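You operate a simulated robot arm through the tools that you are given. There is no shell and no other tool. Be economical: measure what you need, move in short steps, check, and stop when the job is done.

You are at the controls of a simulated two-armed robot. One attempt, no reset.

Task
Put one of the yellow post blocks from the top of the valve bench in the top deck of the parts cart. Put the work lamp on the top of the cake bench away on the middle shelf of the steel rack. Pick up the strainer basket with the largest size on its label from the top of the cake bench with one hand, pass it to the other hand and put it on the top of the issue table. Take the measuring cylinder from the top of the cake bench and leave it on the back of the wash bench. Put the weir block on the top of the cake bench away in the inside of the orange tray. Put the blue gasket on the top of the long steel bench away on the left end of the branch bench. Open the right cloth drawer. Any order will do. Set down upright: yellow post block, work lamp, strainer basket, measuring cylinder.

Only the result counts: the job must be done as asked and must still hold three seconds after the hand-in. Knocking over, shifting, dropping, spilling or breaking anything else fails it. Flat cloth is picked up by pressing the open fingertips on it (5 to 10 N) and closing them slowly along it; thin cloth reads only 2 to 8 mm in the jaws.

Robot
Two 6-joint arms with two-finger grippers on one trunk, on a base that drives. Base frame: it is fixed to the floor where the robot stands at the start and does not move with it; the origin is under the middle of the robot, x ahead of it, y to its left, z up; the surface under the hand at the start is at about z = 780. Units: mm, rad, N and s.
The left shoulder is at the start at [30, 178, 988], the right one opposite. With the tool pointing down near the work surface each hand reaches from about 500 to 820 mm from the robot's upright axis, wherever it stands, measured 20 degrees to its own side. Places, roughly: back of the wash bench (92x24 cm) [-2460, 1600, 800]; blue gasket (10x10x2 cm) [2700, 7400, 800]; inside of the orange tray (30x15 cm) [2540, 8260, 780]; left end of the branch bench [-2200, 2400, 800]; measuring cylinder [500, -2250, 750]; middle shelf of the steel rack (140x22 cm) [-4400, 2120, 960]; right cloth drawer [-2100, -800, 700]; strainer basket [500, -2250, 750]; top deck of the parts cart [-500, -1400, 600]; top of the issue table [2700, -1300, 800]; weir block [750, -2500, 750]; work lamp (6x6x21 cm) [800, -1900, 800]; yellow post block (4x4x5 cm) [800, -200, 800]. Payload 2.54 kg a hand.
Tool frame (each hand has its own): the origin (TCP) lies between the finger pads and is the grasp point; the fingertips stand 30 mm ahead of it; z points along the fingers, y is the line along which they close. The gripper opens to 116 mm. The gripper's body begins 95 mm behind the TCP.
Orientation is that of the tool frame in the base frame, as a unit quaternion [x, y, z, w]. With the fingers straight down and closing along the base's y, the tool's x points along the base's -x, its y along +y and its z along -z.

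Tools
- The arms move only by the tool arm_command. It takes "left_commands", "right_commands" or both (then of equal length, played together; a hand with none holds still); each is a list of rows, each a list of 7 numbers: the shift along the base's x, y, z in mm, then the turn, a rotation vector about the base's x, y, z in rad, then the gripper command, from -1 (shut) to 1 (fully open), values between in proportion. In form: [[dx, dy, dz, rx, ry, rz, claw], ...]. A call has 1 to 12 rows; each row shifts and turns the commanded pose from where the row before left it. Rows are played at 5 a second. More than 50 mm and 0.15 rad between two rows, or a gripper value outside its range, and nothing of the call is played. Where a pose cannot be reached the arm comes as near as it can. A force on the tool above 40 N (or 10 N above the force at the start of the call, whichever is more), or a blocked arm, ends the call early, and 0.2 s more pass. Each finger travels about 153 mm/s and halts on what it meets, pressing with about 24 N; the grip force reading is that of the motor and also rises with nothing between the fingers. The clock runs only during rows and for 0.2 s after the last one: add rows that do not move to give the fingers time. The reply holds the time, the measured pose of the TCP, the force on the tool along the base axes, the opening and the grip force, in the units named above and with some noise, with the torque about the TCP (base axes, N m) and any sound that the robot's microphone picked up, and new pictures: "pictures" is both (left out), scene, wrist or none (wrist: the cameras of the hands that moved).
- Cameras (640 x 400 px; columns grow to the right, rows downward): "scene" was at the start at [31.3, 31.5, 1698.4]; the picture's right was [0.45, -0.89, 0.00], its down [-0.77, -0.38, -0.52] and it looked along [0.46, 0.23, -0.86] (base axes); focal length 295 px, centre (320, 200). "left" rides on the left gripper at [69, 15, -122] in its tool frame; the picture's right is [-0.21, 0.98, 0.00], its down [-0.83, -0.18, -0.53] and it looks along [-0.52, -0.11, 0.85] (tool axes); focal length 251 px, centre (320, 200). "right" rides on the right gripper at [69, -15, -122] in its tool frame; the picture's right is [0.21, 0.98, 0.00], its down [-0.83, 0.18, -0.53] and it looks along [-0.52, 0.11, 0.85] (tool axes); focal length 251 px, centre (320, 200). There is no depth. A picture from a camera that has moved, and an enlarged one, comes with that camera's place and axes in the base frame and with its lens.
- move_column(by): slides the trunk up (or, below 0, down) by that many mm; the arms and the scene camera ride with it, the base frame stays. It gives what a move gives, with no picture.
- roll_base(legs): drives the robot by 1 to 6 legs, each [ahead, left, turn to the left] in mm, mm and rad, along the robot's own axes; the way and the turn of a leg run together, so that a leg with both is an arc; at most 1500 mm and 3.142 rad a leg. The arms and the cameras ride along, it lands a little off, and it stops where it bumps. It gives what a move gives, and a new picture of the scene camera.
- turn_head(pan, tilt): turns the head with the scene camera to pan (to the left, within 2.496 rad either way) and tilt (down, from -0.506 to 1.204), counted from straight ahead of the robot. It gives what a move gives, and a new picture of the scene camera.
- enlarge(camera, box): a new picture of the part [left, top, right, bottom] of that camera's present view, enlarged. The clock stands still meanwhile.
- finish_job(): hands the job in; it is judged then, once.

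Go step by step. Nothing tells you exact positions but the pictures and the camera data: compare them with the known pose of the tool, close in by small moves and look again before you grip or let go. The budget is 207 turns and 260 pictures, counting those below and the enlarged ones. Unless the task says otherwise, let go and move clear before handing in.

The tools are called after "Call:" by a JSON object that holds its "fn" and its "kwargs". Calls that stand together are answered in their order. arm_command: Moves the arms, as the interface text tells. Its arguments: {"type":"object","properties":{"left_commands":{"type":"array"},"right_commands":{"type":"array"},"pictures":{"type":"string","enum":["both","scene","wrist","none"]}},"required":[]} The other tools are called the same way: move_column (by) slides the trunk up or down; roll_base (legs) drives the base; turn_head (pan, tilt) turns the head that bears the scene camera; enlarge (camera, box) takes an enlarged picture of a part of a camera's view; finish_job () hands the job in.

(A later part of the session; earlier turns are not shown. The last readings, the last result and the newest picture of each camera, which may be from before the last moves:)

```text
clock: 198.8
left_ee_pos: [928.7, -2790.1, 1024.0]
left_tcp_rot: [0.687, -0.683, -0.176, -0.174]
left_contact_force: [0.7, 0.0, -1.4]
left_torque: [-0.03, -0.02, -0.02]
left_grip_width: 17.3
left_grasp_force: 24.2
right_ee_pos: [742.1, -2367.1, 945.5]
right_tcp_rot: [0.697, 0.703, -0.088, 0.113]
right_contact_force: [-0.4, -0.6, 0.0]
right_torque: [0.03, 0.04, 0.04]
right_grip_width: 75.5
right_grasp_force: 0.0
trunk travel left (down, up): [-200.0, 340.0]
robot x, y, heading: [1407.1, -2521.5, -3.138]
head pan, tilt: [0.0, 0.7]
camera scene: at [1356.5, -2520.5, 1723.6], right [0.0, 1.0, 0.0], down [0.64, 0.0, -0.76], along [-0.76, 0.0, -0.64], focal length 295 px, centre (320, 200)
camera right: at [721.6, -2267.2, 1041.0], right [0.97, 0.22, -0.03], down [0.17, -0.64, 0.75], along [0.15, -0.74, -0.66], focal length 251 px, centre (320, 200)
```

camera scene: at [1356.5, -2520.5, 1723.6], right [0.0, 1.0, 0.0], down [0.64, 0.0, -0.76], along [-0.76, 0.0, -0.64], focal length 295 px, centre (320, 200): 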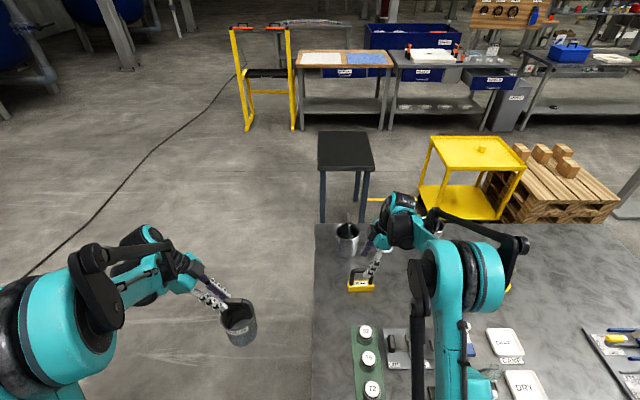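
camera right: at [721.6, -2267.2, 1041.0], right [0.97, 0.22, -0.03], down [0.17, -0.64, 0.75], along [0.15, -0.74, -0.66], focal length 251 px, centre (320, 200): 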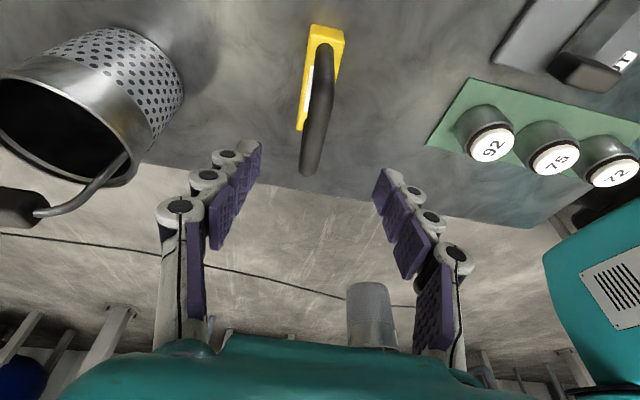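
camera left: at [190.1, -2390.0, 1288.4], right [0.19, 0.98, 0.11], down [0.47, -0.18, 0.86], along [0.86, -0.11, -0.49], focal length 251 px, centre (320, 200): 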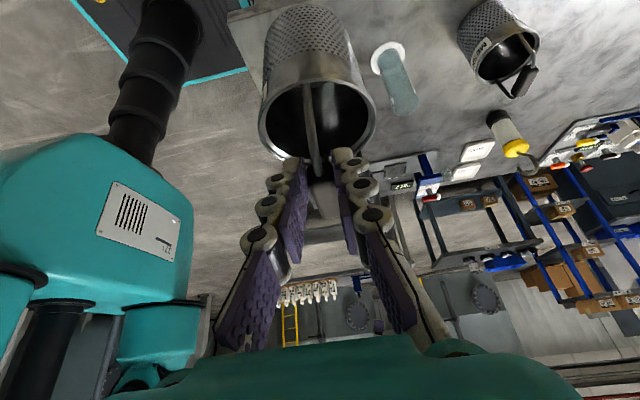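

The bar is centred but 5 mm west. I descend and grip.

Call:
{"fn": "arm_command", "kwargs": {"right_commands": [[-3, 0, -20, 0, 0, 0, 0.3], [-2, 0, -20, 0, 0, 0, 0.3], [0, 0, -14, 0, 0, 0, 0.1], [0, 0, 0, 0, 0, 0, -0.5], [0, 0, 0, 0, 0, 0, -1], [0, 0, 0, 0, 0, 0, -1], [0, 0, 0, 0, 0, 0, -1]], "pictures": "wrist"}}

```text
clock: 200.4
left_ee_pos: [928.0, -2789.3, 1023.5]
left_tcp_rot: [0.686, -0.684, -0.176, -0.174]
left_contact_force: [-0.1, -0.1, -1.2]
left_torque: [-0.05, 0.02, -0.01]
left_grip_width: 17.7
left_grasp_force: 24.1
right_ee_pos: [734.6, -2369.3, 890.7]
right_tcp_rot: [0.696, 0.703, -0.087, 0.112]
right_contact_force: [0.3, -0.7, 0.1]
right_torque: [0.01, -0.02, 0.02]
right_grip_width: 14.1
right_grasp_force: 23.9
trunk travel left (down, up): [-200.0, 340.0]
robot x, y, heading: [1409.8, -2518.5, -3.142]
head pan, tilt: [0.0, 0.7]
camera right: at [715.1, -2269.4, 986.3], right [0.97, 0.22, -0.03], down [0.17, -0.64, 0.75], along [0.15, -0.74, -0.66], focal length 251 px, centre (320, 200)
```

right: 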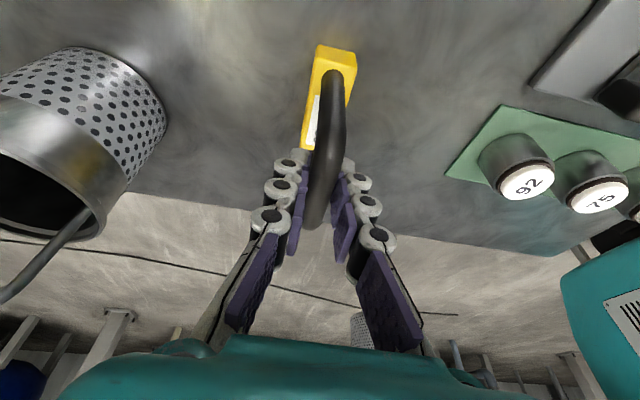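

Gripped at 14 mm. I lift slowly and check.

Call:
{"fn": "arm_command", "kwargs": {"right_commands": [[0, 0, 4, 0, 0, 0, -1], [0, 0, 7, 0, 0, 0, -1], [0, 0, 9, 0, 0, 0, -1], [0, 0, 12, 0, 0, 0, -1], [0, 0, 15, 0, 0, 0, -1], [0, 0, 18, 0, 0, 0, -1], [0, 0, 20, 0, 0, 0, -1], [0, 0, 20, 0, 0, 0, -1], [0, 0, 20, 0, 0, 0, -1], [0, 0, 20, 0, 0, 0, -1], [0, 0, 15, 0, 0, 0, -1]], "pictures": "wrist"}}

```text
clock: 202.8
left_ee_pos: [929.8, -2789.1, 1023.5]
left_tcp_rot: [0.686, -0.684, -0.177, -0.174]
left_contact_force: [0.5, -0.5, -1.2]
left_torque: [-0.07, -0.02, -0.01]
left_grip_width: 17.7
left_grasp_force: 24.1
right_ee_pos: [738.1, -2370.2, 1051.1]
right_tcp_rot: [0.696, 0.704, -0.087, 0.113]
right_contact_force: [0.0, -0.8, -1.7]
right_torque: [0.05, 0.01, 0.04]
right_grip_width: 14.2
right_grasp_force: 24.0
trunk travel left (down, up): [-200.0, 340.0]
robot x, y, heading: [1411.2, -2520.9, -3.137]
head pan, tilt: [0.0, 0.7]
camera right: at [717.3, -2269.9, 1146.2], right [0.97, 0.22, -0.03], down [0.17, -0.64, 0.75], along [0.15, -0.74, -0.66], focal length 251 px, centre (320, 200)
```

right: 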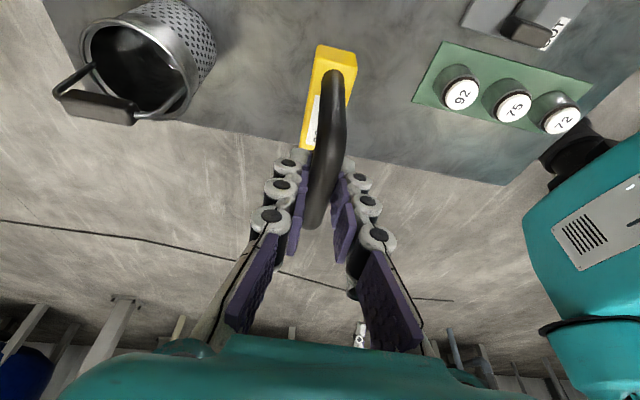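

Both objects held. I raise the trunk and drive to face the issue table.

Call:
{"fn": "move_column", "kwargs": {"by": 150}}

Call:
{"fn": "roll_base", "kwargs": {"legs": [[-250, 0, 0], [0, -850, 0], [0, 0, -3.14]]}}

```text
clock: 204.6
left_ee_pos: [927.5, -2789.1, 1173.0]
left_tcp_rot: [0.686, -0.684, -0.176, -0.174]
left_contact_force: [-0.1, -0.3, -1.9]
left_torque: [-0.05, 0.01, -0.01]
left_grip_width: 17.3
left_grasp_force: 24.0
right_ee_pos: [738.3, -2368.7, 1199.6]
right_tcp_rot: [0.697, 0.703, -0.087, 0.113]
right_contact_force: [-0.2, 0.0, -1.5]
right_torque: [0.0, -0.04, 0.0]
right_grip_width: 14.0
right_grasp_force: 24.5
trunk travel left (down, up): [-350.0, 190.0]
robot x, y, heading: [1412.5, -2520.3, -3.138]
head pan, tilt: [0.0, 0.7]
```

```text
clock: 217.6
left_ee_pos: [2113.2, -1356.8, 1173.4]
left_tcp_rot: [0.656, 0.713, -0.167, 0.183]
left_contact_force: [0.4, 0.1, -0.7]
left_torque: [0.06, 0.03, -0.01]
left_grip_width: 17.4
left_grasp_force: 24.6
right_ee_pos: [2336.1, -1760.3, 1200.4]
right_tcp_rot: [0.729, -0.669, -0.116, -0.084]
right_contact_force: [-0.8, -0.6, -1.1]
right_torque: [-0.03, 0.0, 0.0]
right_grip_width: 13.9
right_grasp_force: 23.8
trunk travel left (down, up): [-350.0, 190.0]
robot x, y, heading: [1649.7, -1663.7, 0.08]
head pan, tilt: [0.0, 0.7]
camera scene: at [1707.4, -1656.2, 1873.6], right [0.08, -1.0, 0.0], down [-0.64, -0.05, -0.76], along [0.76, 0.06, -0.64], focal length 295 px, centre (320, 200)
```

scene: 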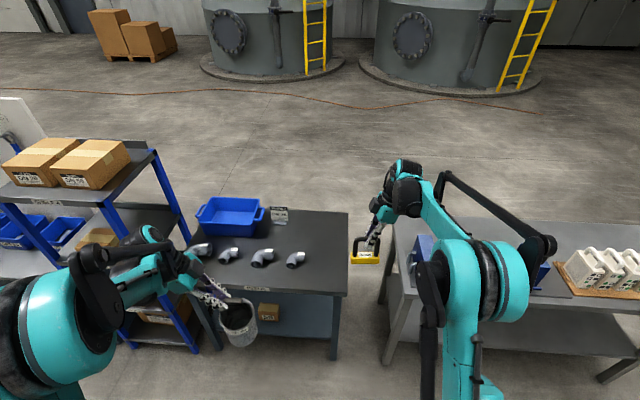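

The issue table is the dark one with the blue tray and pipe elbows; a free spot is around [2640, -1600]. I draw the right hand back and drive so the left hand can set the basket there.

Call:
{"fn": "arm_command", "kwargs": {"right_commands": [[-12, 0, 0, 0, 0, 0, -1], [-20, 0, 0, 0, 0, 0, -1], [-22, 0, 0, 0, 0, 0, -1], [-22, 0, 0, 0, 0, 0, -1], [-22, 0, 0, 0, 0, 0, -1], [-22, 0, 0, 0, 0, 0, -1], [-22, 0, 0, 0, 0, 0, -1], [-20, 0, 0, 0, 0, 0, -1], [-12, 0, 0, 0, 0, 0, -1]], "pictures": "none"}}

Call:
{"fn": "roll_base", "kwargs": {"legs": [[378, -167, -0.08]]}}

Call:
{"fn": "turn_head", "kwargs": {"pan": 0.2, "tilt": 0.9}}

```text
clock: 219.6
left_ee_pos: [2112.0, -1357.4, 1171.8]
left_tcp_rot: [0.657, 0.712, -0.167, 0.183]
left_contact_force: [-0.3, -0.3, -1.3]
left_torque: [0.07, -0.02, 0.06]
left_grip_width: 17.2
left_grasp_force: 24.5
right_ee_pos: [2160.2, -1763.1, 1201.9]
right_tcp_rot: [0.73, -0.669, -0.116, -0.083]
right_contact_force: [-0.3, -0.1, -1.3]
right_torque: [-0.02, -0.03, 0.01]
right_grip_width: 13.9
right_grasp_force: 23.6
trunk travel left (down, up): [-350.0, 190.0]
robot x, y, heading: [1653.0, -1661.4, 0.081]
head pan, tilt: [0.0, 0.7]
```

```text
clock: 222.1
left_ee_pos: [2502.2, -1544.6, 1173.5]
left_tcp_rot: [0.682, 0.688, -0.173, 0.176]
left_contact_force: [0.5, -0.7, -1.2]
left_torque: [0.05, 0.02, 0.0]
left_grip_width: 17.5
left_grasp_force: 24.0
right_ee_pos: [2518.5, -1954.4, 1201.1]
right_tcp_rot: [0.704, -0.695, -0.114, -0.087]
right_contact_force: [0.8, -0.8, -1.2]
right_torque: [-0.02, 0.02, 0.0]
right_grip_width: 14.1
right_grasp_force: 24.2
trunk travel left (down, up): [-350.0, 190.0]
robot x, y, heading: [2016.4, -1817.0, 0.002]
head pan, tilt: [0.0, 0.7]
camera scene: at [2075.3, -1814.2, 1873.6], right [0.01, -1.0, 0.0], down [-0.64, 0.0, -0.76], along [0.76, 0.0, -0.64], focal length 295 px, centre (320, 200)
```

scene: 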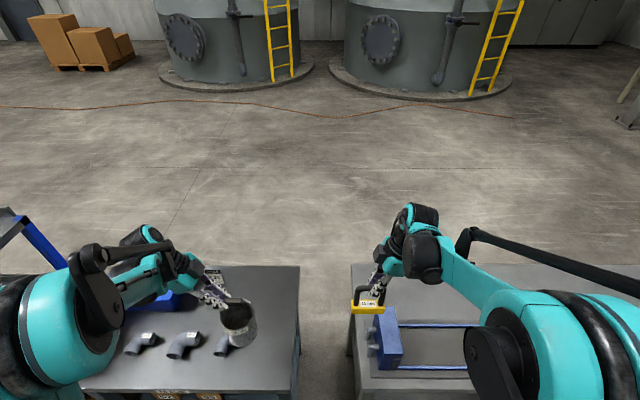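

```text
clock: 222.9
left_ee_pos: [2501.0, -1546.1, 1172.5]
left_tcp_rot: [0.683, 0.687, -0.174, 0.176]
left_contact_force: [-0.4, -0.4, -1.0]
left_torque: [0.09, 0.03, 0.01]
left_grip_width: 17.5
left_grasp_force: 24.0
right_ee_pos: [2519.3, -1952.0, 1200.0]
right_tcp_rot: [0.704, -0.696, -0.113, -0.088]
right_contact_force: [0.8, 0.9, -1.6]
right_torque: [-0.03, -0.03, -0.02]
right_grip_width: 14.2
right_grasp_force: 23.5
trunk travel left (down, up): [-350.0, 190.0]
robot x, y, heading: [2019.9, -1814.5, -0.003]
head pan, tilt: [0.201, 0.901]
camera scene: at [2063.8, -1799.1, 1857.5], right [0.2, -0.98, 0.0], down [-0.77, -0.16, -0.62], along [0.61, 0.13, -0.78], focal length 295 px, centre (320, 200)
```

scene: 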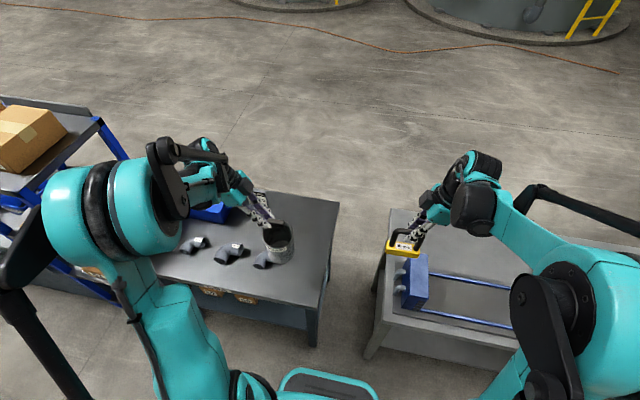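

I move the basket over the free spot and lower part way.

Call:
{"fn": "arm_command", "kwargs": {"left_commands": [[8, -2, 0, 0, 0, 0, -1], [14, -3, 0, 0, 0, 0, -1], [16, -3, 0, 0, 0, 0, -1], [16, -4, 0, 0, 0, 0, -1], [16, -4, -6, 0, 0, 0, -1], [16, -4, -12, 0, 0, 0, -1], [16, -4, -16, 0, 0, 0, -1], [16, -4, -18, 0, 0, 0, -1], [16, -4, -20, 0, 0, 0, -1], [12, -2, -20, 0, 0, 0, -1], [4, 0, -20, 0, 0, 0, -1], [0, 0, -15, 0, 0, 0, -1]], "pictures": "both"}}

```text
clock: 225.5
left_ee_pos: [2653.1, -1579.1, 1046.1]
left_tcp_rot: [0.683, 0.687, -0.175, 0.177]
left_contact_force: [-0.3, 1.2, -2.1]
left_torque: [0.04, -0.01, -0.01]
left_grip_width: 17.5
left_grasp_force: 24.1
right_ee_pos: [2517.4, -1952.7, 1200.1]
right_tcp_rot: [0.705, -0.695, -0.113, -0.087]
right_contact_force: [-0.7, -0.2, -2.1]
right_torque: [-0.03, 0.0, 0.0]
right_grip_width: 14.1
right_grasp_force: 24.3
trunk travel left (down, up): [-350.0, 190.0]
robot x, y, heading: [2018.1, -1816.9, 0.005]
head pan, tilt: [0.201, 0.901]
camera scene: at [2064.2, -1798.8, 1857.4], right [0.21, -0.98, 0.0], down [-0.77, -0.16, -0.62], along [0.61, 0.13, -0.78], focal length 295 px, centre (320, 200)
camera left: at [2664.9, -1460.1, 1121.5], right [0.98, -0.18, 0.1], down [-0.18, -0.47, 0.86], along [-0.11, -0.86, -0.49], focal length 251 px, centre (320, 200)
```

scene: 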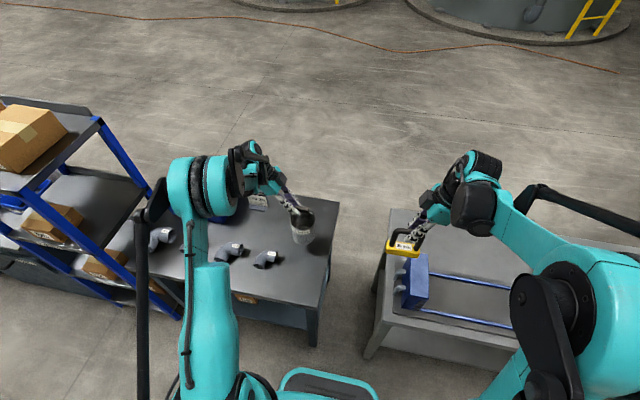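
left: 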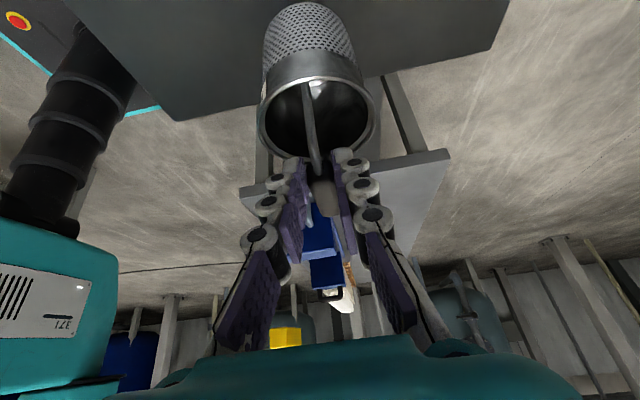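

The basket is over the free spot. I lower slowly until contact.

Call:
{"fn": "arm_command", "kwargs": {"left_commands": [[0, 0, -15, 0, 0, 0, -1], [0, 0, -15, 0, 0, 0, -1], [0, 0, -12, 0, 0, 0, -1], [0, 0, -8, 0, 0, 0, -1], [0, 0, -5, 0, 0, 0, -1], [0, 0, -4, 0, 0, 0, -1], [0, 0, -3, 0, 0, 0, -1], [0, 0, -3, 0, 0, 0, -1]], "pictures": "wrist"}}

```text
clock: 227.3
left_ee_pos: [2649.7, -1581.8, 981.7]
left_tcp_rot: [0.682, 0.688, -0.174, 0.177]
left_contact_force: [0.4, 0.2, -2.2]
left_torque: [0.06, -0.01, 0.0]
left_grip_width: 17.4
left_grasp_force: 23.6
right_ee_pos: [2519.4, -1952.5, 1200.9]
right_tcp_rot: [0.704, -0.695, -0.113, -0.087]
right_contact_force: [0.1, 0.3, -1.7]
right_torque: [0.0, 0.03, -0.01]
right_grip_width: 14.0
right_grasp_force: 23.8
trunk travel left (down, up): [-350.0, 190.0]
robot x, y, heading: [2018.5, -1810.8, 0.004]
head pan, tilt: [0.201, 0.901]
camera left: at [2663.8, -1461.8, 1056.3], right [0.98, -0.18, 0.1], down [-0.18, -0.47, 0.86], along [-0.11, -0.86, -0.49], focal length 251 px, centre (320, 200)
```

left: 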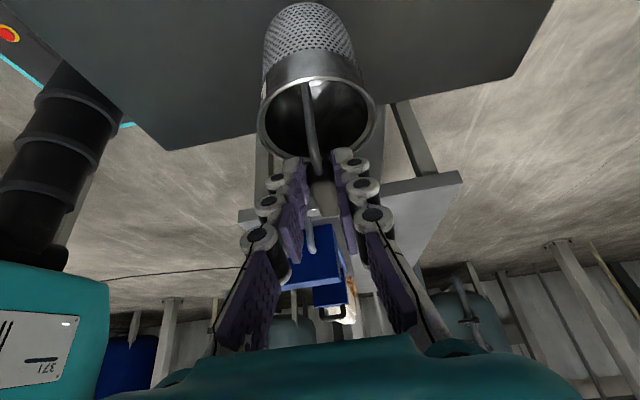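

Call:
{"fn": "arm_command", "kwargs": {"left_commands": [[0, 0, -3, 0, 0, 0, -1], [0, 0, -3, 0, 0, 0, -1], [0, 0, -3, 0, 0, 0, -1], [0, 0, -3, 0, 0, 0, -1], [0, 0, -3, 0, 0, 0, -1], [0, 0, 0, 0, 0, 0, -1]], "pictures": "none"}}

```text
clock: 228.7
left_ee_pos: [2649.5, -1581.8, 966.6]
left_tcp_rot: [0.683, 0.687, -0.173, 0.178]
left_contact_force: [0.6, 2.0, 22.9]
left_torque: [-0.4, -0.02, 0.01]
left_grip_width: 17.6
left_grasp_force: 23.8
right_ee_pos: [2516.9, -1954.2, 1202.6]
right_tcp_rot: [0.704, -0.695, -0.112, -0.088]
right_contact_force: [0.2, 0.5, -2.1]
right_torque: [-0.01, 0.0, -0.01]
right_grip_width: 14.0
right_grasp_force: 24.3
trunk travel left (down, up): [-350.0, 190.0]
robot x, y, heading: [2019.2, -1819.2, 0.008]
head pan, tilt: [0.201, 0.901]
```

Contact. I ease off, open slowly and withdraw along the tool axis.

Call:
{"fn": "arm_command", "kwargs": {"left_commands": [[0, 0, 1.5, 0, 0, 0, -1], [0, 0, 0, 0, 0, 0, -0.65], [0, 0, 0, 0, 0, 0, -0.5], [0, 0, 0, 0, 0, 0, -0.3], [0, 0, 0, 0, 0, 0, -0.2], [0, 6, 11, 0, 0, 0, -0.2], [0, 9, 16, 0, 0, 0, -0.2], [0, 12, 22, 0, 0, 0, -0.2], [0, 14, 25, 0, 0, 0, -0.2], [0, 14, 25, 0, 0, 0, -0.2]], "pictures": "both"}}

```text
clock: 230.9
left_ee_pos: [2651.0, -1524.9, 1065.5]
left_tcp_rot: [0.682, 0.688, -0.174, 0.177]
left_contact_force: [0.1, -1.0, -0.2]
left_torque: [0.02, 0.0, -0.03]
left_grip_width: 46.1
left_grasp_force: 0.1
right_ee_pos: [2518.5, -1953.5, 1201.0]
right_tcp_rot: [0.705, -0.694, -0.114, -0.088]
right_contact_force: [-1.2, 0.0, -0.6]
right_torque: [-0.01, -0.04, 0.03]
right_grip_width: 14.1
right_grasp_force: 23.8
trunk travel left (down, up): [-350.0, 190.0]
robot x, y, heading: [2019.4, -1816.5, 0.0]
head pan, tilt: [0.201, 0.901]
camera scene: at [2063.2, -1798.8, 1857.4], right [0.21, -0.98, 0.0], down [-0.77, -0.16, -0.62], along [0.61, 0.13, -0.78], focal length 295 px, centre (320, 200)
camera left: at [2663.4, -1405.7, 1141.2], right [0.98, -0.18, 0.11], down [-0.18, -0.47, 0.86], along [-0.11, -0.86, -0.49], focal length 251 px, centre (320, 200)
```

scene: 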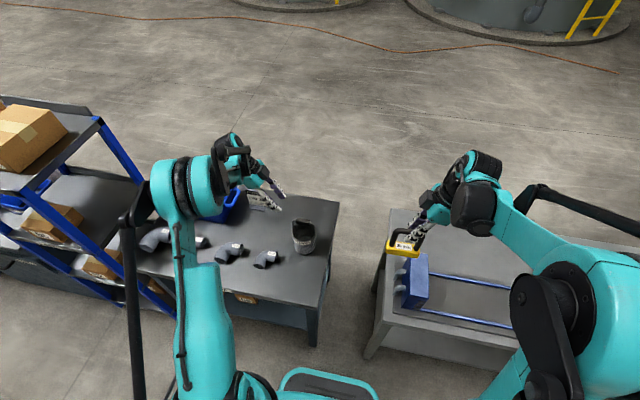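
left: 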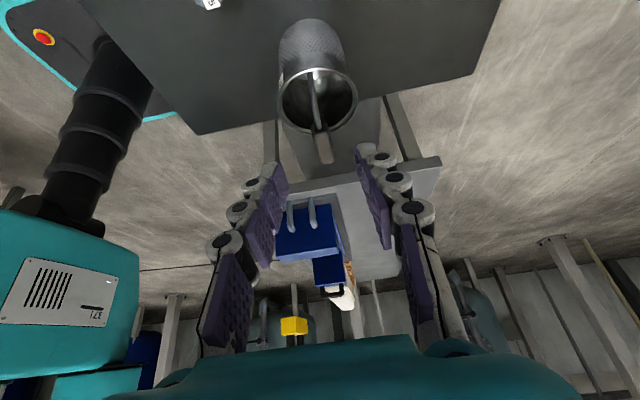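

The basket stands upright on the issue table. I retract and straighten the left hand, then back off and drive north along the aisle with the weir block.

Call:
{"fn": "arm_command", "kwargs": {"left_commands": [[0, 5, 20, 0, 0, 0, 0], [0, 5, 20, 0, 0, 0, 0], [0, 0, 20, 0, 0, 0, 1]], "pictures": "none"}}

Call:
{"fn": "arm_command", "kwargs": {"left_commands": [[-15, 0, 3, 0.0324, 0.033, 0.1273, 1], [-15, 0, 3, 0.0324, 0.033, 0.1273, 1], [-15, 0, 3, 0.0324, 0.033, 0.1273, 1], [-15, 0, 3, 0.0324, 0.033, 0.1273, 1], [-15, 0, 3, 0.0324, 0.033, 0.1273, 1], [-15, 0, 3, 0.0324, 0.033, 0.1273, 1], [-15, 0, 3, 0.0324, 0.033, 0.1273, 1], [-15, 0, 3, 0.0324, 0.033, 0.1273, 1], [-15, 0, 3, 0.0324, 0.033, 0.1273, 1], [-15, 0, 3, 0.0324, 0.033, 0.1273, 1], [-15, 0, 3, 0.0324, 0.033, 0.1273, 1], [-15, 0, 3, 0.0324, 0.033, 0.1273, 1]], "pictures": "none"}}

Call:
{"fn": "roll_base", "kwargs": {"legs": [[-270, 0, 0], [0, 1500, 0]]}}

Call:
{"fn": "turn_head", "kwargs": {"pan": 1.3, "tilt": 0.4}}

```text
clock: 231.7
left_ee_pos: [2649.2, -1514.2, 1127.6]
left_tcp_rot: [0.683, 0.688, -0.174, 0.176]
left_contact_force: [-0.4, -0.4, 0.1]
left_torque: [0.03, 0.01, 0.0]
left_grip_width: 116.3
left_grasp_force: 0.0
right_ee_pos: [2517.3, -1952.9, 1201.0]
right_tcp_rot: [0.705, -0.695, -0.113, -0.088]
right_contact_force: [0.8, -0.3, -0.9]
right_torque: [0.03, 0.01, 0.02]
right_grip_width: 13.8
right_grasp_force: 23.3
trunk travel left (down, up): [-350.0, 190.0]
robot x, y, heading: [2016.9, -1816.7, 0.008]
head pan, tilt: [0.201, 0.901]
```

```text
clock: 234.3
left_ee_pos: [2468.5, -1513.7, 1163.6]
left_tcp_rot: [-0.001, 1.0, 0.001, -0.001]
left_contact_force: [-0.6, 0.1, -0.2]
left_torque: [0.0, 0.01, 0.02]
left_grip_width: 116.0
left_grasp_force: 0.0
right_ee_pos: [2518.6, -1953.4, 1200.1]
right_tcp_rot: [0.704, -0.695, -0.113, -0.088]
right_contact_force: [0.0, -0.7, -1.4]
right_torque: [0.01, 0.0, 0.02]
right_grip_width: 14.3
right_grasp_force: 24.3
trunk travel left (down, up): [-350.0, 190.0]
robot x, y, heading: [2017.0, -1818.6, 0.01]
head pan, tilt: [0.201, 0.901]
```

```text
clock: 243.1
left_ee_pos: [2181.5, -45.6, 1163.2]
left_tcp_rot: [0.002, 1.0, 0.0, 0.0]
left_contact_force: [0.1, 0.5, -0.3]
left_torque: [-0.02, -0.02, 0.0]
left_grip_width: 116.1
left_grasp_force: 0.0
right_ee_pos: [2230.6, -486.1, 1202.0]
right_tcp_rot: [0.705, -0.695, -0.113, -0.088]
right_contact_force: [-0.4, 0.5, -1.6]
right_torque: [0.0, 0.01, 0.01]
right_grip_width: 14.2
right_grasp_force: 23.4
trunk travel left (down, up): [-350.0, 190.0]
robot x, y, heading: [1729.4, -348.2, 0.006]
head pan, tilt: [0.201, 0.901]
camera scene: at [1775.7, -330.4, 1857.4], right [0.2, -0.98, 0.0], down [-0.77, -0.16, -0.62], along [0.61, 0.13, -0.78], focal length 295 px, centre (320, 200)
```

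scene: 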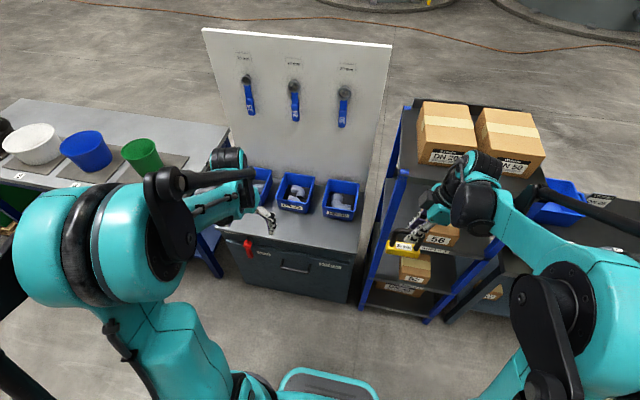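

```text
clock: 244.4
left_ee_pos: [2180.7, -45.4, 1163.4]
left_tcp_rot: [0.001, 1.0, 0.0, 0.0]
left_contact_force: [-1.0, -0.4, -0.3]
left_torque: [0.0, -0.02, 0.01]
left_grip_width: 115.9
left_grasp_force: 0.0
right_ee_pos: [2230.4, -484.1, 1200.6]
right_tcp_rot: [0.704, -0.696, -0.113, -0.088]
right_contact_force: [-0.5, 0.3, -1.4]
right_torque: [-0.01, 0.04, 0.02]
right_grip_width: 14.4
right_grasp_force: 24.1
trunk travel left (down, up): [-350.0, 190.0]
robot x, y, heading: [1731.7, -344.9, 0.007]
head pan, tilt: [1.3, 0.4]
camera scene: at [1726.2, -256.8, 1900.4], right [0.96, -0.26, 0.0], down [-0.1, -0.38, -0.92], along [0.24, 0.89, -0.39], focal length 295 px, centre (320, 200)
```

scene: 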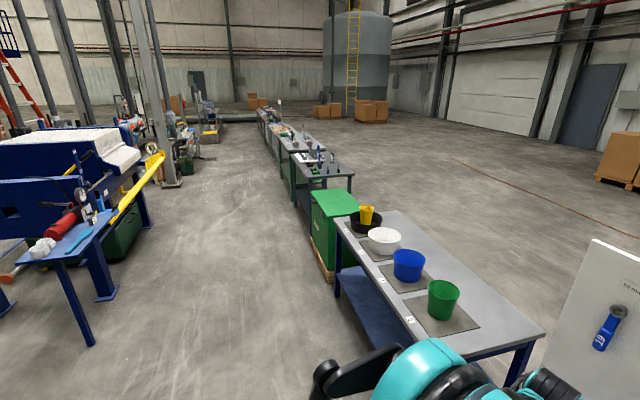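

The aisle north is clear; furniture stands along x ≥ 2390. I drive on north.

Call:
{"fn": "roll_base", "kwargs": {"legs": [[0, 1500, -0.007], [0, 1500, 0], [0, 1500, 0], [0, 1500, 0]]}}

Call:
{"fn": "turn_head", "kwargs": {"pan": 0.7, "tilt": 0.6}}

```text
clock: 273.1
left_ee_pos: [2306.2, 5965.2, 1162.1]
left_tcp_rot: [0.018, 1.0, 0.001, 0.0]
left_contact_force: [-0.6, -0.3, 0.4]
left_torque: [-0.01, -0.01, -0.01]
left_grip_width: 116.0
left_grasp_force: 0.1
right_ee_pos: [2339.9, 5524.4, 1200.7]
right_tcp_rot: [-0.692, 0.707, 0.112, 0.089]
right_contact_force: [0.3, 0.2, -1.8]
right_torque: [0.01, 0.0, 0.02]
right_grip_width: 14.3
right_grasp_force: 23.8
trunk travel left (down, up): [-350.0, 190.0]
robot x, y, heading: [1846.5, 5680.6, -0.026]
head pan, tilt: [1.3, 0.4]
camera scene: at [1843.6, 5769.8, 1900.4], right [0.96, -0.29, 0.0], down [-0.11, -0.37, -0.92], along [0.27, 0.88, -0.39], focal length 295 px, centre (320, 200)
```

scene: 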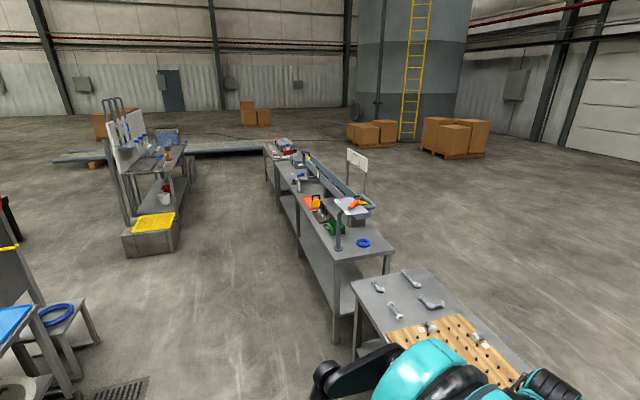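

```text
clock: 274.1
left_ee_pos: [2306.4, 5964.8, 1163.0]
left_tcp_rot: [0.018, 1.0, 0.0, -0.001]
left_contact_force: [0.1, 0.4, -0.6]
left_torque: [0.0, -0.01, -0.04]
left_grip_width: 116.0
left_grasp_force: 0.2
right_ee_pos: [2338.6, 5524.6, 1199.0]
right_tcp_rot: [-0.692, 0.707, 0.111, 0.09]
right_contact_force: [0.3, -0.9, 0.0]
right_torque: [0.03, 0.0, 0.01]
right_grip_width: 14.1
right_grasp_force: 24.1
trunk travel left (down, up): [-350.0, 190.0]
robot x, y, heading: [1845.7, 5677.6, -0.03]
head pan, tilt: [0.7, 0.6]
camera scene: at [1885.5, 5736.2, 1882.2], right [0.62, -0.78, 0.0], down [-0.44, -0.35, -0.83], along [0.65, 0.51, -0.56], focal length 295 px, centre (320, 200)
```

scene: 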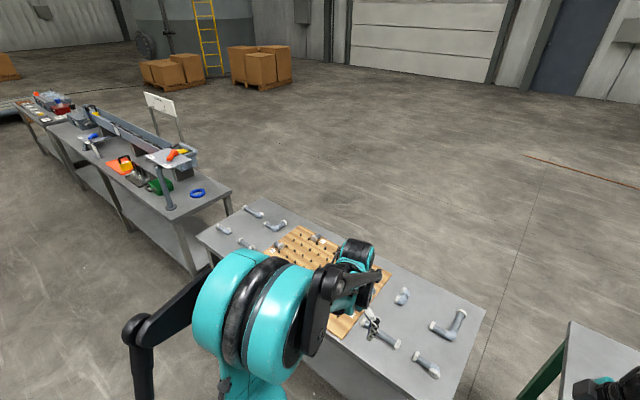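

The gasket ring is at about [2698, 7441] and the orange tray at about [2550, 8290]. I drive to stand in front of the tray.

Call:
{"fn": "roll_base", "kwargs": {"legs": [[0, 1360, 0.028], [20, 1360, 0]]}}

Call:
{"fn": "turn_head", "kwargs": {"pan": 0.0, "tilt": 0.85}}

```text
clock: 287.4
left_ee_pos: [2258.1, 8747.4, 1162.8]
left_tcp_rot: [-0.023, 1.0, 0.0, -0.001]
left_contact_force: [0.2, -0.3, -0.9]
left_torque: [0.01, -0.03, 0.01]
left_grip_width: 116.0
left_grasp_force: 0.1
right_ee_pos: [2326.4, 8309.9, 1202.4]
right_tcp_rot: [0.72, -0.679, -0.116, -0.084]
right_contact_force: [0.8, 0.1, -1.6]
right_torque: [0.0, 0.02, 0.0]
right_grip_width: 14.3
right_grasp_force: 23.6
trunk travel left (down, up): [-350.0, 190.0]
robot x, y, heading: [1826.9, 8423.6, 0.053]
head pan, tilt: [0.7, 0.6]
camera scene: at [1857.2, 8485.5, 1882.2], right [0.68, -0.73, 0.0], down [-0.41, -0.39, -0.82], along [0.6, 0.56, -0.57], focal length 295 px, centre (320, 200)
```

scene: 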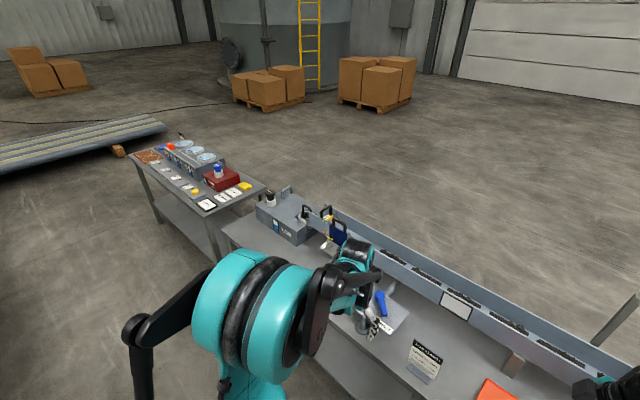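

```text
clock: 288.5
left_ee_pos: [2258.9, 8747.8, 1162.9]
left_tcp_rot: [-0.022, 1.0, 0.0, -0.002]
left_contact_force: [-0.3, -0.4, -1.1]
left_torque: [-0.04, -0.01, -0.03]
left_grip_width: 116.1
left_grasp_force: 0.0
right_ee_pos: [2326.6, 8310.4, 1200.9]
right_tcp_rot: [0.72, -0.679, -0.114, -0.085]
right_contact_force: [1.4, -0.2, -0.5]
right_torque: [0.0, 0.0, -0.02]
right_grip_width: 14.0
right_grasp_force: 23.8
trunk travel left (down, up): [-350.0, 190.0]
robot x, y, heading: [1821.5, 8426.5, 0.051]
head pan, tilt: [0.0, 0.85]
camera scene: at [1870.8, 8429.2, 1861.3], right [0.05, -1.0, 0.0], down [-0.75, -0.04, -0.66], along [0.66, 0.04, -0.75], focal length 295 px, centre (320, 200)
```

scene: 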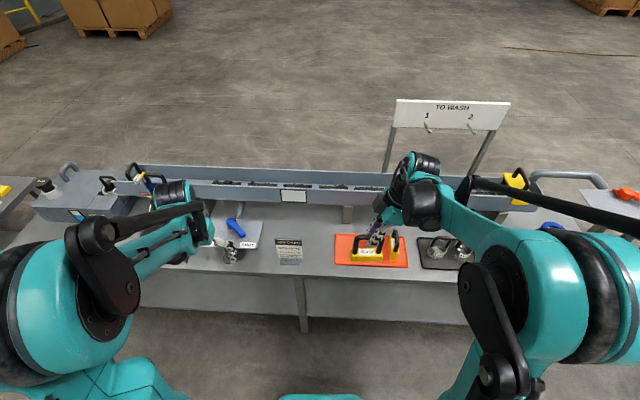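

Call:
{"fn": "enlarge", "kwargs": {"camera": "scene", "box": [310, 200, 450, 290]}}

Call:
{"fn": "enlarge", "kwargs": {"camera": "right", "box": [0, 0, 640, 400]}}

```text
4.44 times, centred on (380, 245) of scene
camera zoom: at [1870.8, 8429.2, 1861.3], right [0.05, -1.0, 0.0], down [-0.75, -0.04, -0.66], along [0.66, 0.04, -0.75], focal length 1311 px, centre (53, 0)
```

zoom: 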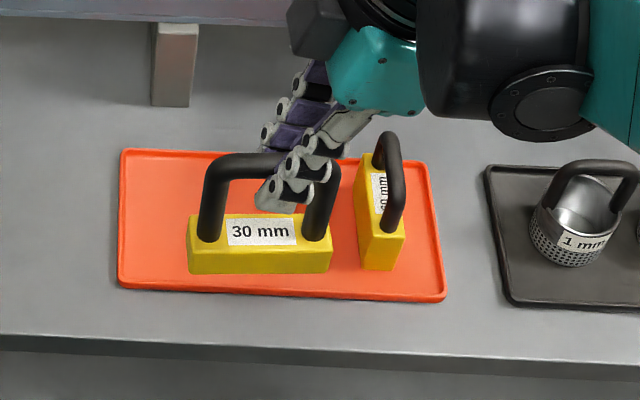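

```text
1.00 times, centred on (320, 200) of right (not enlarged: the box is as wide or as high as the picture)
camera zoom: at [2351.7, 8211.3, 1297.0], right [-0.96, -0.27, -0.03], down [-0.2, 0.63, 0.75], along [-0.18, 0.73, -0.66], focal length 251 px, centre (320, 200)
```

zoom: 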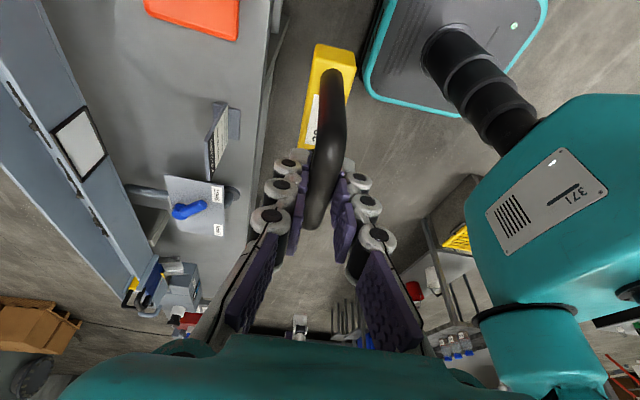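

The tray spans x 2470…2623, y 8108…8407, with another block at its right end. I aim for [2545, 8302]; first square up and advance.

Call:
{"fn": "roll_base", "kwargs": {"legs": [[85, -4, -0.051]]}}

Call:
{"fn": "arm_command", "kwargs": {"right_commands": [[12, 2, 0, 0, 0, 0, -1], [20, 3, 0, 0, 0, 0, -1], [22, 3, 0, 0, 0, 0, -1], [22, 3, 0, 0, 0, 0, -1], [22, 3, 0, 0, 0, 0, -1], [20, 2, 0, 0, 0, 0, -1], [14, 2, 0, 0, 0, 0, -1], [8, 0, 0, 0, 0, 0, -1]], "pictures": "none"}}

Call:
{"fn": "move_column", "kwargs": {"by": -150}}

Call:
{"fn": "enlarge", "kwargs": {"camera": "scene", "box": [270, 180, 510, 330]}}

```text
clock: 289.6
left_ee_pos: [2361.1, 8722.8, 1162.7]
left_tcp_rot: [0.004, 1.0, 0.0, -0.001]
left_contact_force: [0.0, 0.8, 0.5]
left_torque: [0.01, 0.04, -0.02]
left_grip_width: 115.9
left_grasp_force: 0.0
right_ee_pos: [2407.6, 8282.9, 1200.3]
right_tcp_rot: [0.703, -0.697, -0.114, -0.088]
right_contact_force: [0.0, -0.3, -2.5]
right_torque: [-0.02, 0.04, -0.02]
right_grip_width: 14.0
right_grasp_force: 24.0
trunk travel left (down, up): [-350.0, 190.0]
robot x, y, heading: [1910.8, 8424.0, -0.005]
head pan, tilt: [0.0, 0.85]
camera scene: at [1958.3, 8424.8, 1861.3], right [0.0, -1.0, 0.0], down [-0.75, 0.0, -0.66], along [0.66, 0.0, -0.75], focal length 295 px, centre (320, 200)
```

scene: 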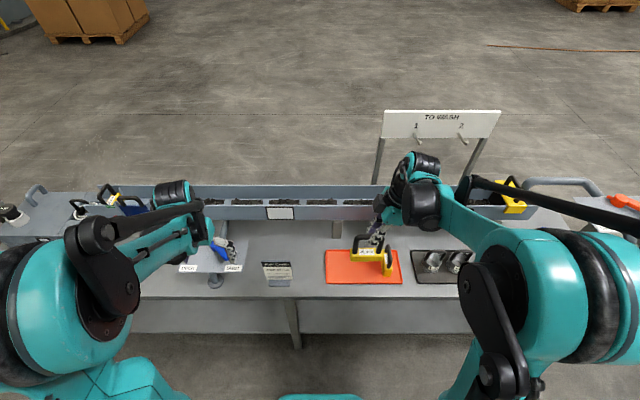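

```text
clock: 291.4
left_ee_pos: [2360.0, 8722.4, 1163.8]
left_tcp_rot: [0.003, 1.0, 0.0, -0.001]
left_contact_force: [0.5, -0.2, 0.3]
left_torque: [0.0, -0.02, 0.02]
left_grip_width: 116.0
left_grasp_force: 0.0
right_ee_pos: [2546.1, 8301.8, 1201.9]
right_tcp_rot: [0.703, -0.697, -0.113, -0.088]
right_contact_force: [0.1, 0.8, -1.3]
right_torque: [-0.02, -0.03, -0.01]
right_grip_width: 14.1
right_grasp_force: 24.1
trunk travel left (down, up): [-350.0, 190.0]
robot x, y, heading: [1905.6, 8421.7, -0.001]
head pan, tilt: [0.0, 0.85]
```

```text
clock: 293.1
left_ee_pos: [2359.8, 8722.8, 1012.6]
left_tcp_rot: [0.004, 1.0, 0.0, -0.001]
left_contact_force: [-0.2, -0.2, -0.3]
left_torque: [0.01, -0.01, 0.04]
left_grip_width: 115.8
left_grasp_force: 0.0
right_ee_pos: [2546.3, 8302.2, 1051.4]
right_tcp_rot: [0.703, -0.697, -0.113, -0.088]
right_contact_force: [-0.2, 0.3, -1.6]
right_torque: [-0.02, 0.01, -0.01]
right_grip_width: 14.0
right_grasp_force: 23.7
trunk travel left (down, up): [-200.0, 340.0]
robot x, y, heading: [1910.4, 8422.5, -0.001]
head pan, tilt: [0.0, 0.85]
```

```text
2.67 times, centred on (390, 255) of scene
camera zoom: at [1956.5, 8424.8, 1711.5], right [0.0, -1.0, 0.0], down [-0.75, 0.0, -0.66], along [0.66, 0.0, -0.75], focal length 786 px, centre (133, 53)
```

zoom: 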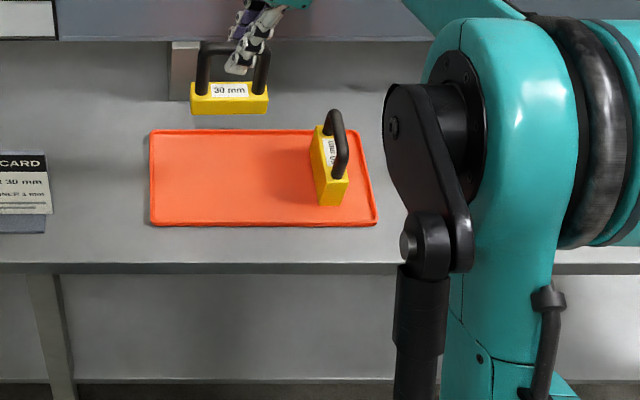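

Aligned over the left-middle of the tray. I lower until contact.

Call:
{"fn": "arm_command", "kwargs": {"right_commands": [[0, 0, -20, 0, 0, 0, -1], [0, 0, -25, 0, 0, 0, -1], [0, 0, -25, 0, 0, 0, -1], [0, 0, -25, 0, 0, 0, -1], [0, 0, -20, 0, 0, 0, -1], [0, 0, -12, 0, 0, 0, -1], [0, 0, -8, 0, 0, 0, -1], [0, 0, -6, 0, 0, 0, -1]], "pictures": "wrist"}}

Call:
{"fn": "arm_command", "kwargs": {"right_commands": [[0, 0, -4, 0, 0, 0, -1], [0, 0, -3, 0, 0, 0, -1], [0, 0, -3, 0, 0, 0, -1], [0, 0, -3, 0, 0, 0, -1], [0, 0, 0, 0, 0, 0, -1]], "pictures": "wrist"}}

```text
clock: 294.9
left_ee_pos: [2360.6, 8723.3, 1013.0]
left_tcp_rot: [0.003, 1.0, 0.0, 0.0]
left_contact_force: [0.5, -0.1, 0.0]
left_torque: [-0.01, 0.02, 0.0]
left_grip_width: 115.8
left_grasp_force: 0.2
right_ee_pos: [2547.2, 8301.8, 911.7]
right_tcp_rot: [0.702, -0.697, -0.113, -0.087]
right_contact_force: [0.3, 0.1, -0.5]
right_torque: [-0.01, 0.01, 0.01]
right_grip_width: 14.1
right_grasp_force: 24.0
trunk travel left (down, up): [-200.0, 340.0]
robot x, y, heading: [1907.0, 8422.1, 0.003]
head pan, tilt: [0.0, 0.85]
camera right: at [2566.5, 8201.3, 1007.8], right [-0.98, -0.22, -0.03], down [-0.16, 0.64, 0.75], along [-0.15, 0.74, -0.66], focal length 251 px, centre (320, 200)
```

right: 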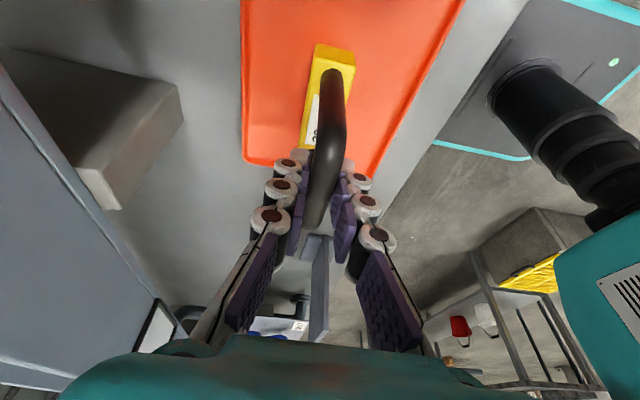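

```text
clock: 296.1
left_ee_pos: [2360.0, 8723.2, 1013.1]
left_tcp_rot: [0.003, 1.0, -0.001, -0.001]
left_contact_force: [0.4, 0.8, -0.5]
left_torque: [-0.03, 0.02, -0.04]
left_grip_width: 115.8
left_grasp_force: 0.1
right_ee_pos: [2546.7, 8302.4, 899.3]
right_tcp_rot: [0.703, -0.697, -0.112, -0.088]
right_contact_force: [0.2, -0.5, -2.2]
right_torque: [0.0, 0.01, 0.0]
right_grip_width: 14.1
right_grasp_force: 23.7
trunk travel left (down, up): [-200.0, 340.0]
robot x, y, heading: [1909.6, 8423.7, -0.001]
head pan, tilt: [0.0, 0.85]
camera right: at [2565.5, 8201.7, 994.6], right [-0.98, -0.22, -0.03], down [-0.16, 0.64, 0.75], along [-0.15, 0.74, -0.66], focal length 251 px, centre (320, 200)
```

right: 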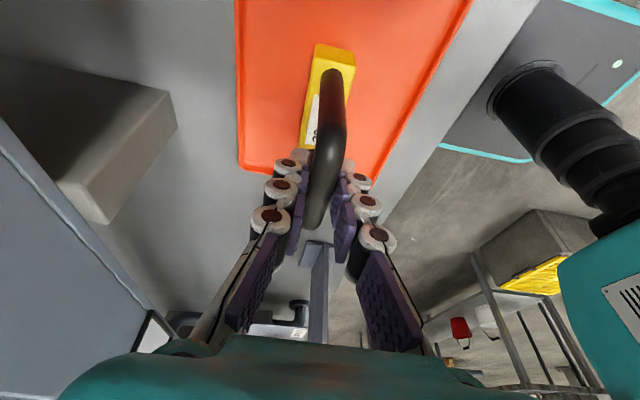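

Call:
{"fn": "arm_command", "kwargs": {"right_commands": [[0, 0, -3, 0, 0, 0, -1], [0, 0, -3, 0, 0, 0, -1], [0, 0, -3, 0, 0, 0, -1], [0, 0, -2, 0, 0, 0, -1], [0, 0, 0, 0, 0, 0, -1]], "pictures": "none"}}

```text
clock: 297.3
left_ee_pos: [2360.5, 8722.3, 1012.8]
left_tcp_rot: [0.003, 1.0, 0.0, -0.001]
left_contact_force: [0.2, -0.4, -0.2]
left_torque: [0.01, 0.01, -0.03]
left_grip_width: 116.1
left_grasp_force: 0.1
right_ee_pos: [2547.4, 8302.1, 886.0]
right_tcp_rot: [0.703, -0.697, -0.112, -0.088]
right_contact_force: [1.0, 0.7, -1.4]
right_torque: [0.02, 0.01, 0.02]
right_grip_width: 14.7
right_grasp_force: 23.9
trunk travel left (down, up): [-200.0, 340.0]
robot x, y, heading: [1908.3, 8423.8, -0.001]
head pan, tilt: [0.0, 0.85]
```

No contact yet; I continue in small steps.

Call:
{"fn": "arm_command", "kwargs": {"right_commands": [[0, 0, -3, 0, 0, 0, -1], [0, 0, -3, 0, 0, 0, -1], [0, 0, -3, 0, 0, 0, -1], [0, 0, -3, 0, 0, 0, -1], [0, 0, 0, 0, 0, 0, -1]], "pictures": "wrist"}}

```text
clock: 298.5
left_ee_pos: [2358.7, 8723.1, 1013.3]
left_tcp_rot: [0.003, 1.0, 0.0, 0.0]
left_contact_force: [-0.6, -1.1, 0.7]
left_torque: [0.04, 0.03, 0.0]
left_grip_width: 116.2
left_grasp_force: 0.0
right_ee_pos: [2543.9, 8302.8, 876.3]
right_tcp_rot: [0.702, -0.697, -0.112, -0.089]
right_contact_force: [3.1, 0.6, 21.5]
right_torque: [-0.02, 0.03, -0.04]
right_grip_width: 13.3
right_grasp_force: 23.9
trunk travel left (down, up): [-200.0, 340.0]
robot x, y, heading: [1912.0, 8425.9, -0.0]
head pan, tilt: [0.0, 0.85]
camera right: at [2563.3, 8201.9, 972.4], right [-0.98, -0.22, -0.03], down [-0.17, 0.64, 0.75], along [-0.15, 0.74, -0.66], focal length 251 px, centre (320, 200)
```

right: 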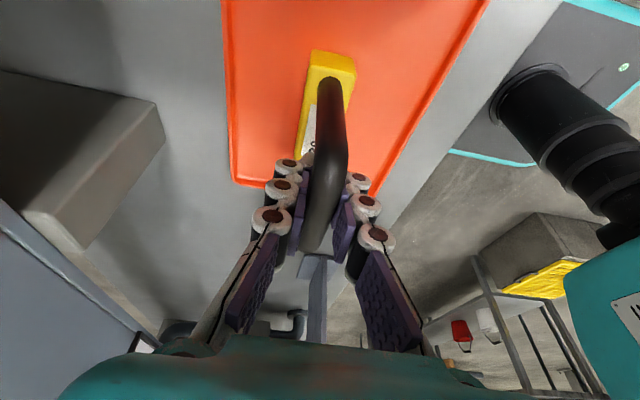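

Contact at 21 N. I ease off, open and withdraw.

Call:
{"fn": "arm_command", "kwargs": {"right_commands": [[0, 0, 1.5, 0, 0, 0, -1], [0, 0, 0, 0, 0, 0, -0.65], [0, 0, 0, 0, 0, 0, -0.5], [0, 0, 0, 0, 0, 0, -0.3], [0, -3, 10, 0, 0, 0, -0.3], [0, -4, 15, 0, 0, 0, -0.3], [0, -6, 20, 0, 0, 0, -0.3], [0, -8, 28, 0, 0, 0, -0.3], [0, -8, 30, 0, 0, 0, -0.3], [-30, 0, 30, 0, 0, 0, 0.5], [-30, 0, 30, 0, 0, 0, 1]], "pictures": "wrist"}}

Call:
{"fn": "enlarge", "kwargs": {"camera": "scene", "box": [270, 180, 510, 330]}}

```text
clock: 300.9
left_ee_pos: [2358.4, 8722.0, 1012.4]
left_tcp_rot: [0.004, 1.0, 0.0, 0.001]
left_contact_force: [-0.8, 0.3, 0.1]
left_torque: [0.0, -0.02, 0.01]
left_grip_width: 116.0
left_grasp_force: 0.0
right_ee_pos: [2485.3, 8272.6, 1040.2]
right_tcp_rot: [0.703, -0.697, -0.112, -0.088]
right_contact_force: [0.0, -0.1, 0.3]
right_torque: [-0.02, -0.02, 0.02]
right_grip_width: 116.0
right_grasp_force: 0.1
trunk travel left (down, up): [-200.0, 340.0]
robot x, y, heading: [1907.7, 8423.2, -0.001]
head pan, tilt: [0.0, 0.85]
camera right: at [2503.9, 8172.7, 1136.5], right [-0.98, -0.22, -0.03], down [-0.17, 0.64, 0.75], along [-0.15, 0.74, -0.66], focal length 251 px, centre (320, 200)
```

right: 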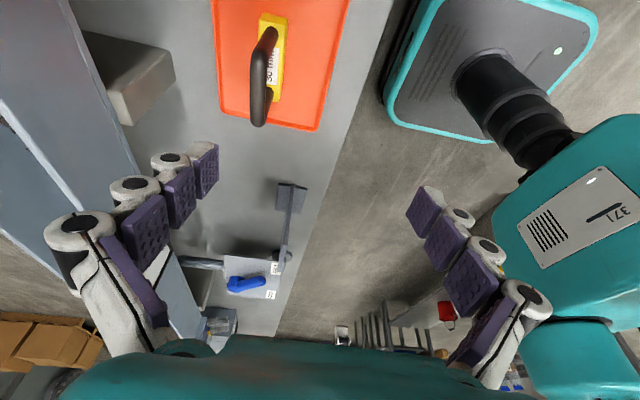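

```text
2.67 times, centred on (390, 255) of scene
camera zoom: at [1954.9, 8425.0, 1711.4], right [0.0, -1.0, 0.0], down [-0.75, 0.0, -0.66], along [0.66, 0.0, -0.75], focal length 786 px, centre (133, 53)
```

zoom: 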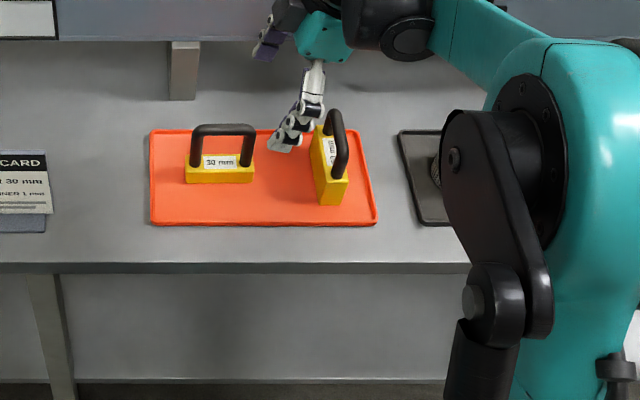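

The weir block is in the tray. I pull the right hand back and drive to the gasket.

Call:
{"fn": "arm_command", "kwargs": {"right_commands": [[-25, 0, 10, 0, 0, 0, 1], [-35, 0, 10, 0, 0, 0, 1], [-35, 0, 10, 0, 0, 0, 1], [-35, 0, 10, 0, 0, 0, 1]], "pictures": "none"}}

Call:
{"fn": "roll_base", "kwargs": {"legs": [[0, -1190, 0]]}}

Call:
{"fn": "turn_head", "kwargs": {"pan": 0.2, "tilt": 0.8}}

```text
clock: 301.9
left_ee_pos: [2358.2, 8724.0, 1013.5]
left_tcp_rot: [0.003, 1.0, 0.0, 0.0]
left_contact_force: [-0.4, 0.3, 0.8]
left_torque: [-0.01, -0.07, 0.03]
left_grip_width: 116.1
left_grasp_force: 0.1
right_ee_pos: [2356.2, 8273.0, 1079.9]
right_tcp_rot: [0.702, -0.697, -0.114, -0.09]
right_contact_force: [-0.7, -0.4, -0.1]
right_torque: [-0.01, -0.03, 0.03]
right_grip_width: 115.9
right_grasp_force: 0.0
trunk travel left (down, up): [-200.0, 340.0]
robot x, y, heading: [1907.8, 8424.5, -0.0]
head pan, tilt: [0.0, 0.85]
```

```text
clock: 308.0
left_ee_pos: [2361.8, 7522.4, 1013.1]
left_tcp_rot: [0.002, 1.0, 0.0, -0.001]
left_contact_force: [0.2, 0.1, -0.1]
left_torque: [0.0, 0.02, 0.0]
left_grip_width: 116.1
left_grasp_force: 0.1
right_ee_pos: [2361.0, 7072.2, 1078.9]
right_tcp_rot: [0.703, -0.696, -0.114, -0.088]
right_contact_force: [0.2, -0.1, -0.3]
right_torque: [-0.02, -0.03, -0.03]
right_grip_width: 115.9
right_grasp_force: 0.1
trunk travel left (down, up): [-200.0, 340.0]
robot x, y, heading: [1910.3, 7224.0, 0.003]
head pan, tilt: [0.0, 0.85]
camera scene: at [1959.1, 7223.3, 1711.3], right [0.0, -1.0, 0.0], down [-0.75, 0.0, -0.66], along [0.66, 0.0, -0.75], focal length 295 px, centre (320, 200)
```

scene: 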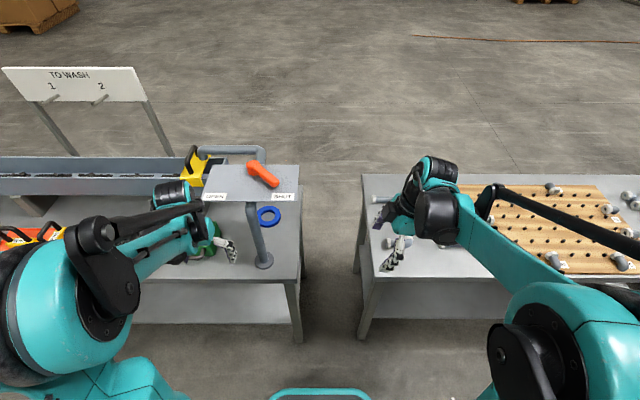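

```text
clock: 308.7
left_ee_pos: [2361.5, 7523.1, 1011.6]
left_tcp_rot: [0.002, 1.0, -0.001, -0.001]
left_contact_force: [-0.9, -0.2, 0.4]
left_torque: [0.01, 0.0, 0.02]
left_grip_width: 116.3
left_grasp_force: 0.1
right_ee_pos: [2361.1, 7071.6, 1079.7]
right_tcp_rot: [0.704, -0.696, -0.114, -0.088]
right_contact_force: [0.5, 1.0, 0.1]
right_torque: [0.01, -0.04, 0.01]
right_grip_width: 116.1
right_grasp_force: 0.0
trunk travel left (down, up): [-200.0, 340.0]
robot x, y, heading: [1911.7, 7219.0, -0.001]
head pan, tilt: [0.201, 0.799]
camera scene: at [1959.9, 7239.9, 1715.3], right [0.2, -0.98, 0.0], down [-0.7, -0.15, -0.7], along [0.68, 0.14, -0.72], focal length 295 px, centre (320, 200)
```

scene: 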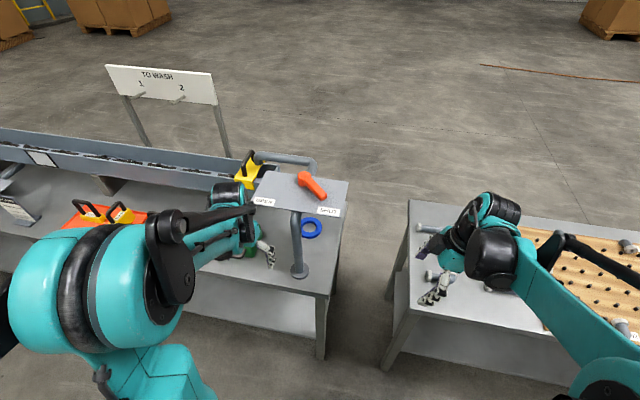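

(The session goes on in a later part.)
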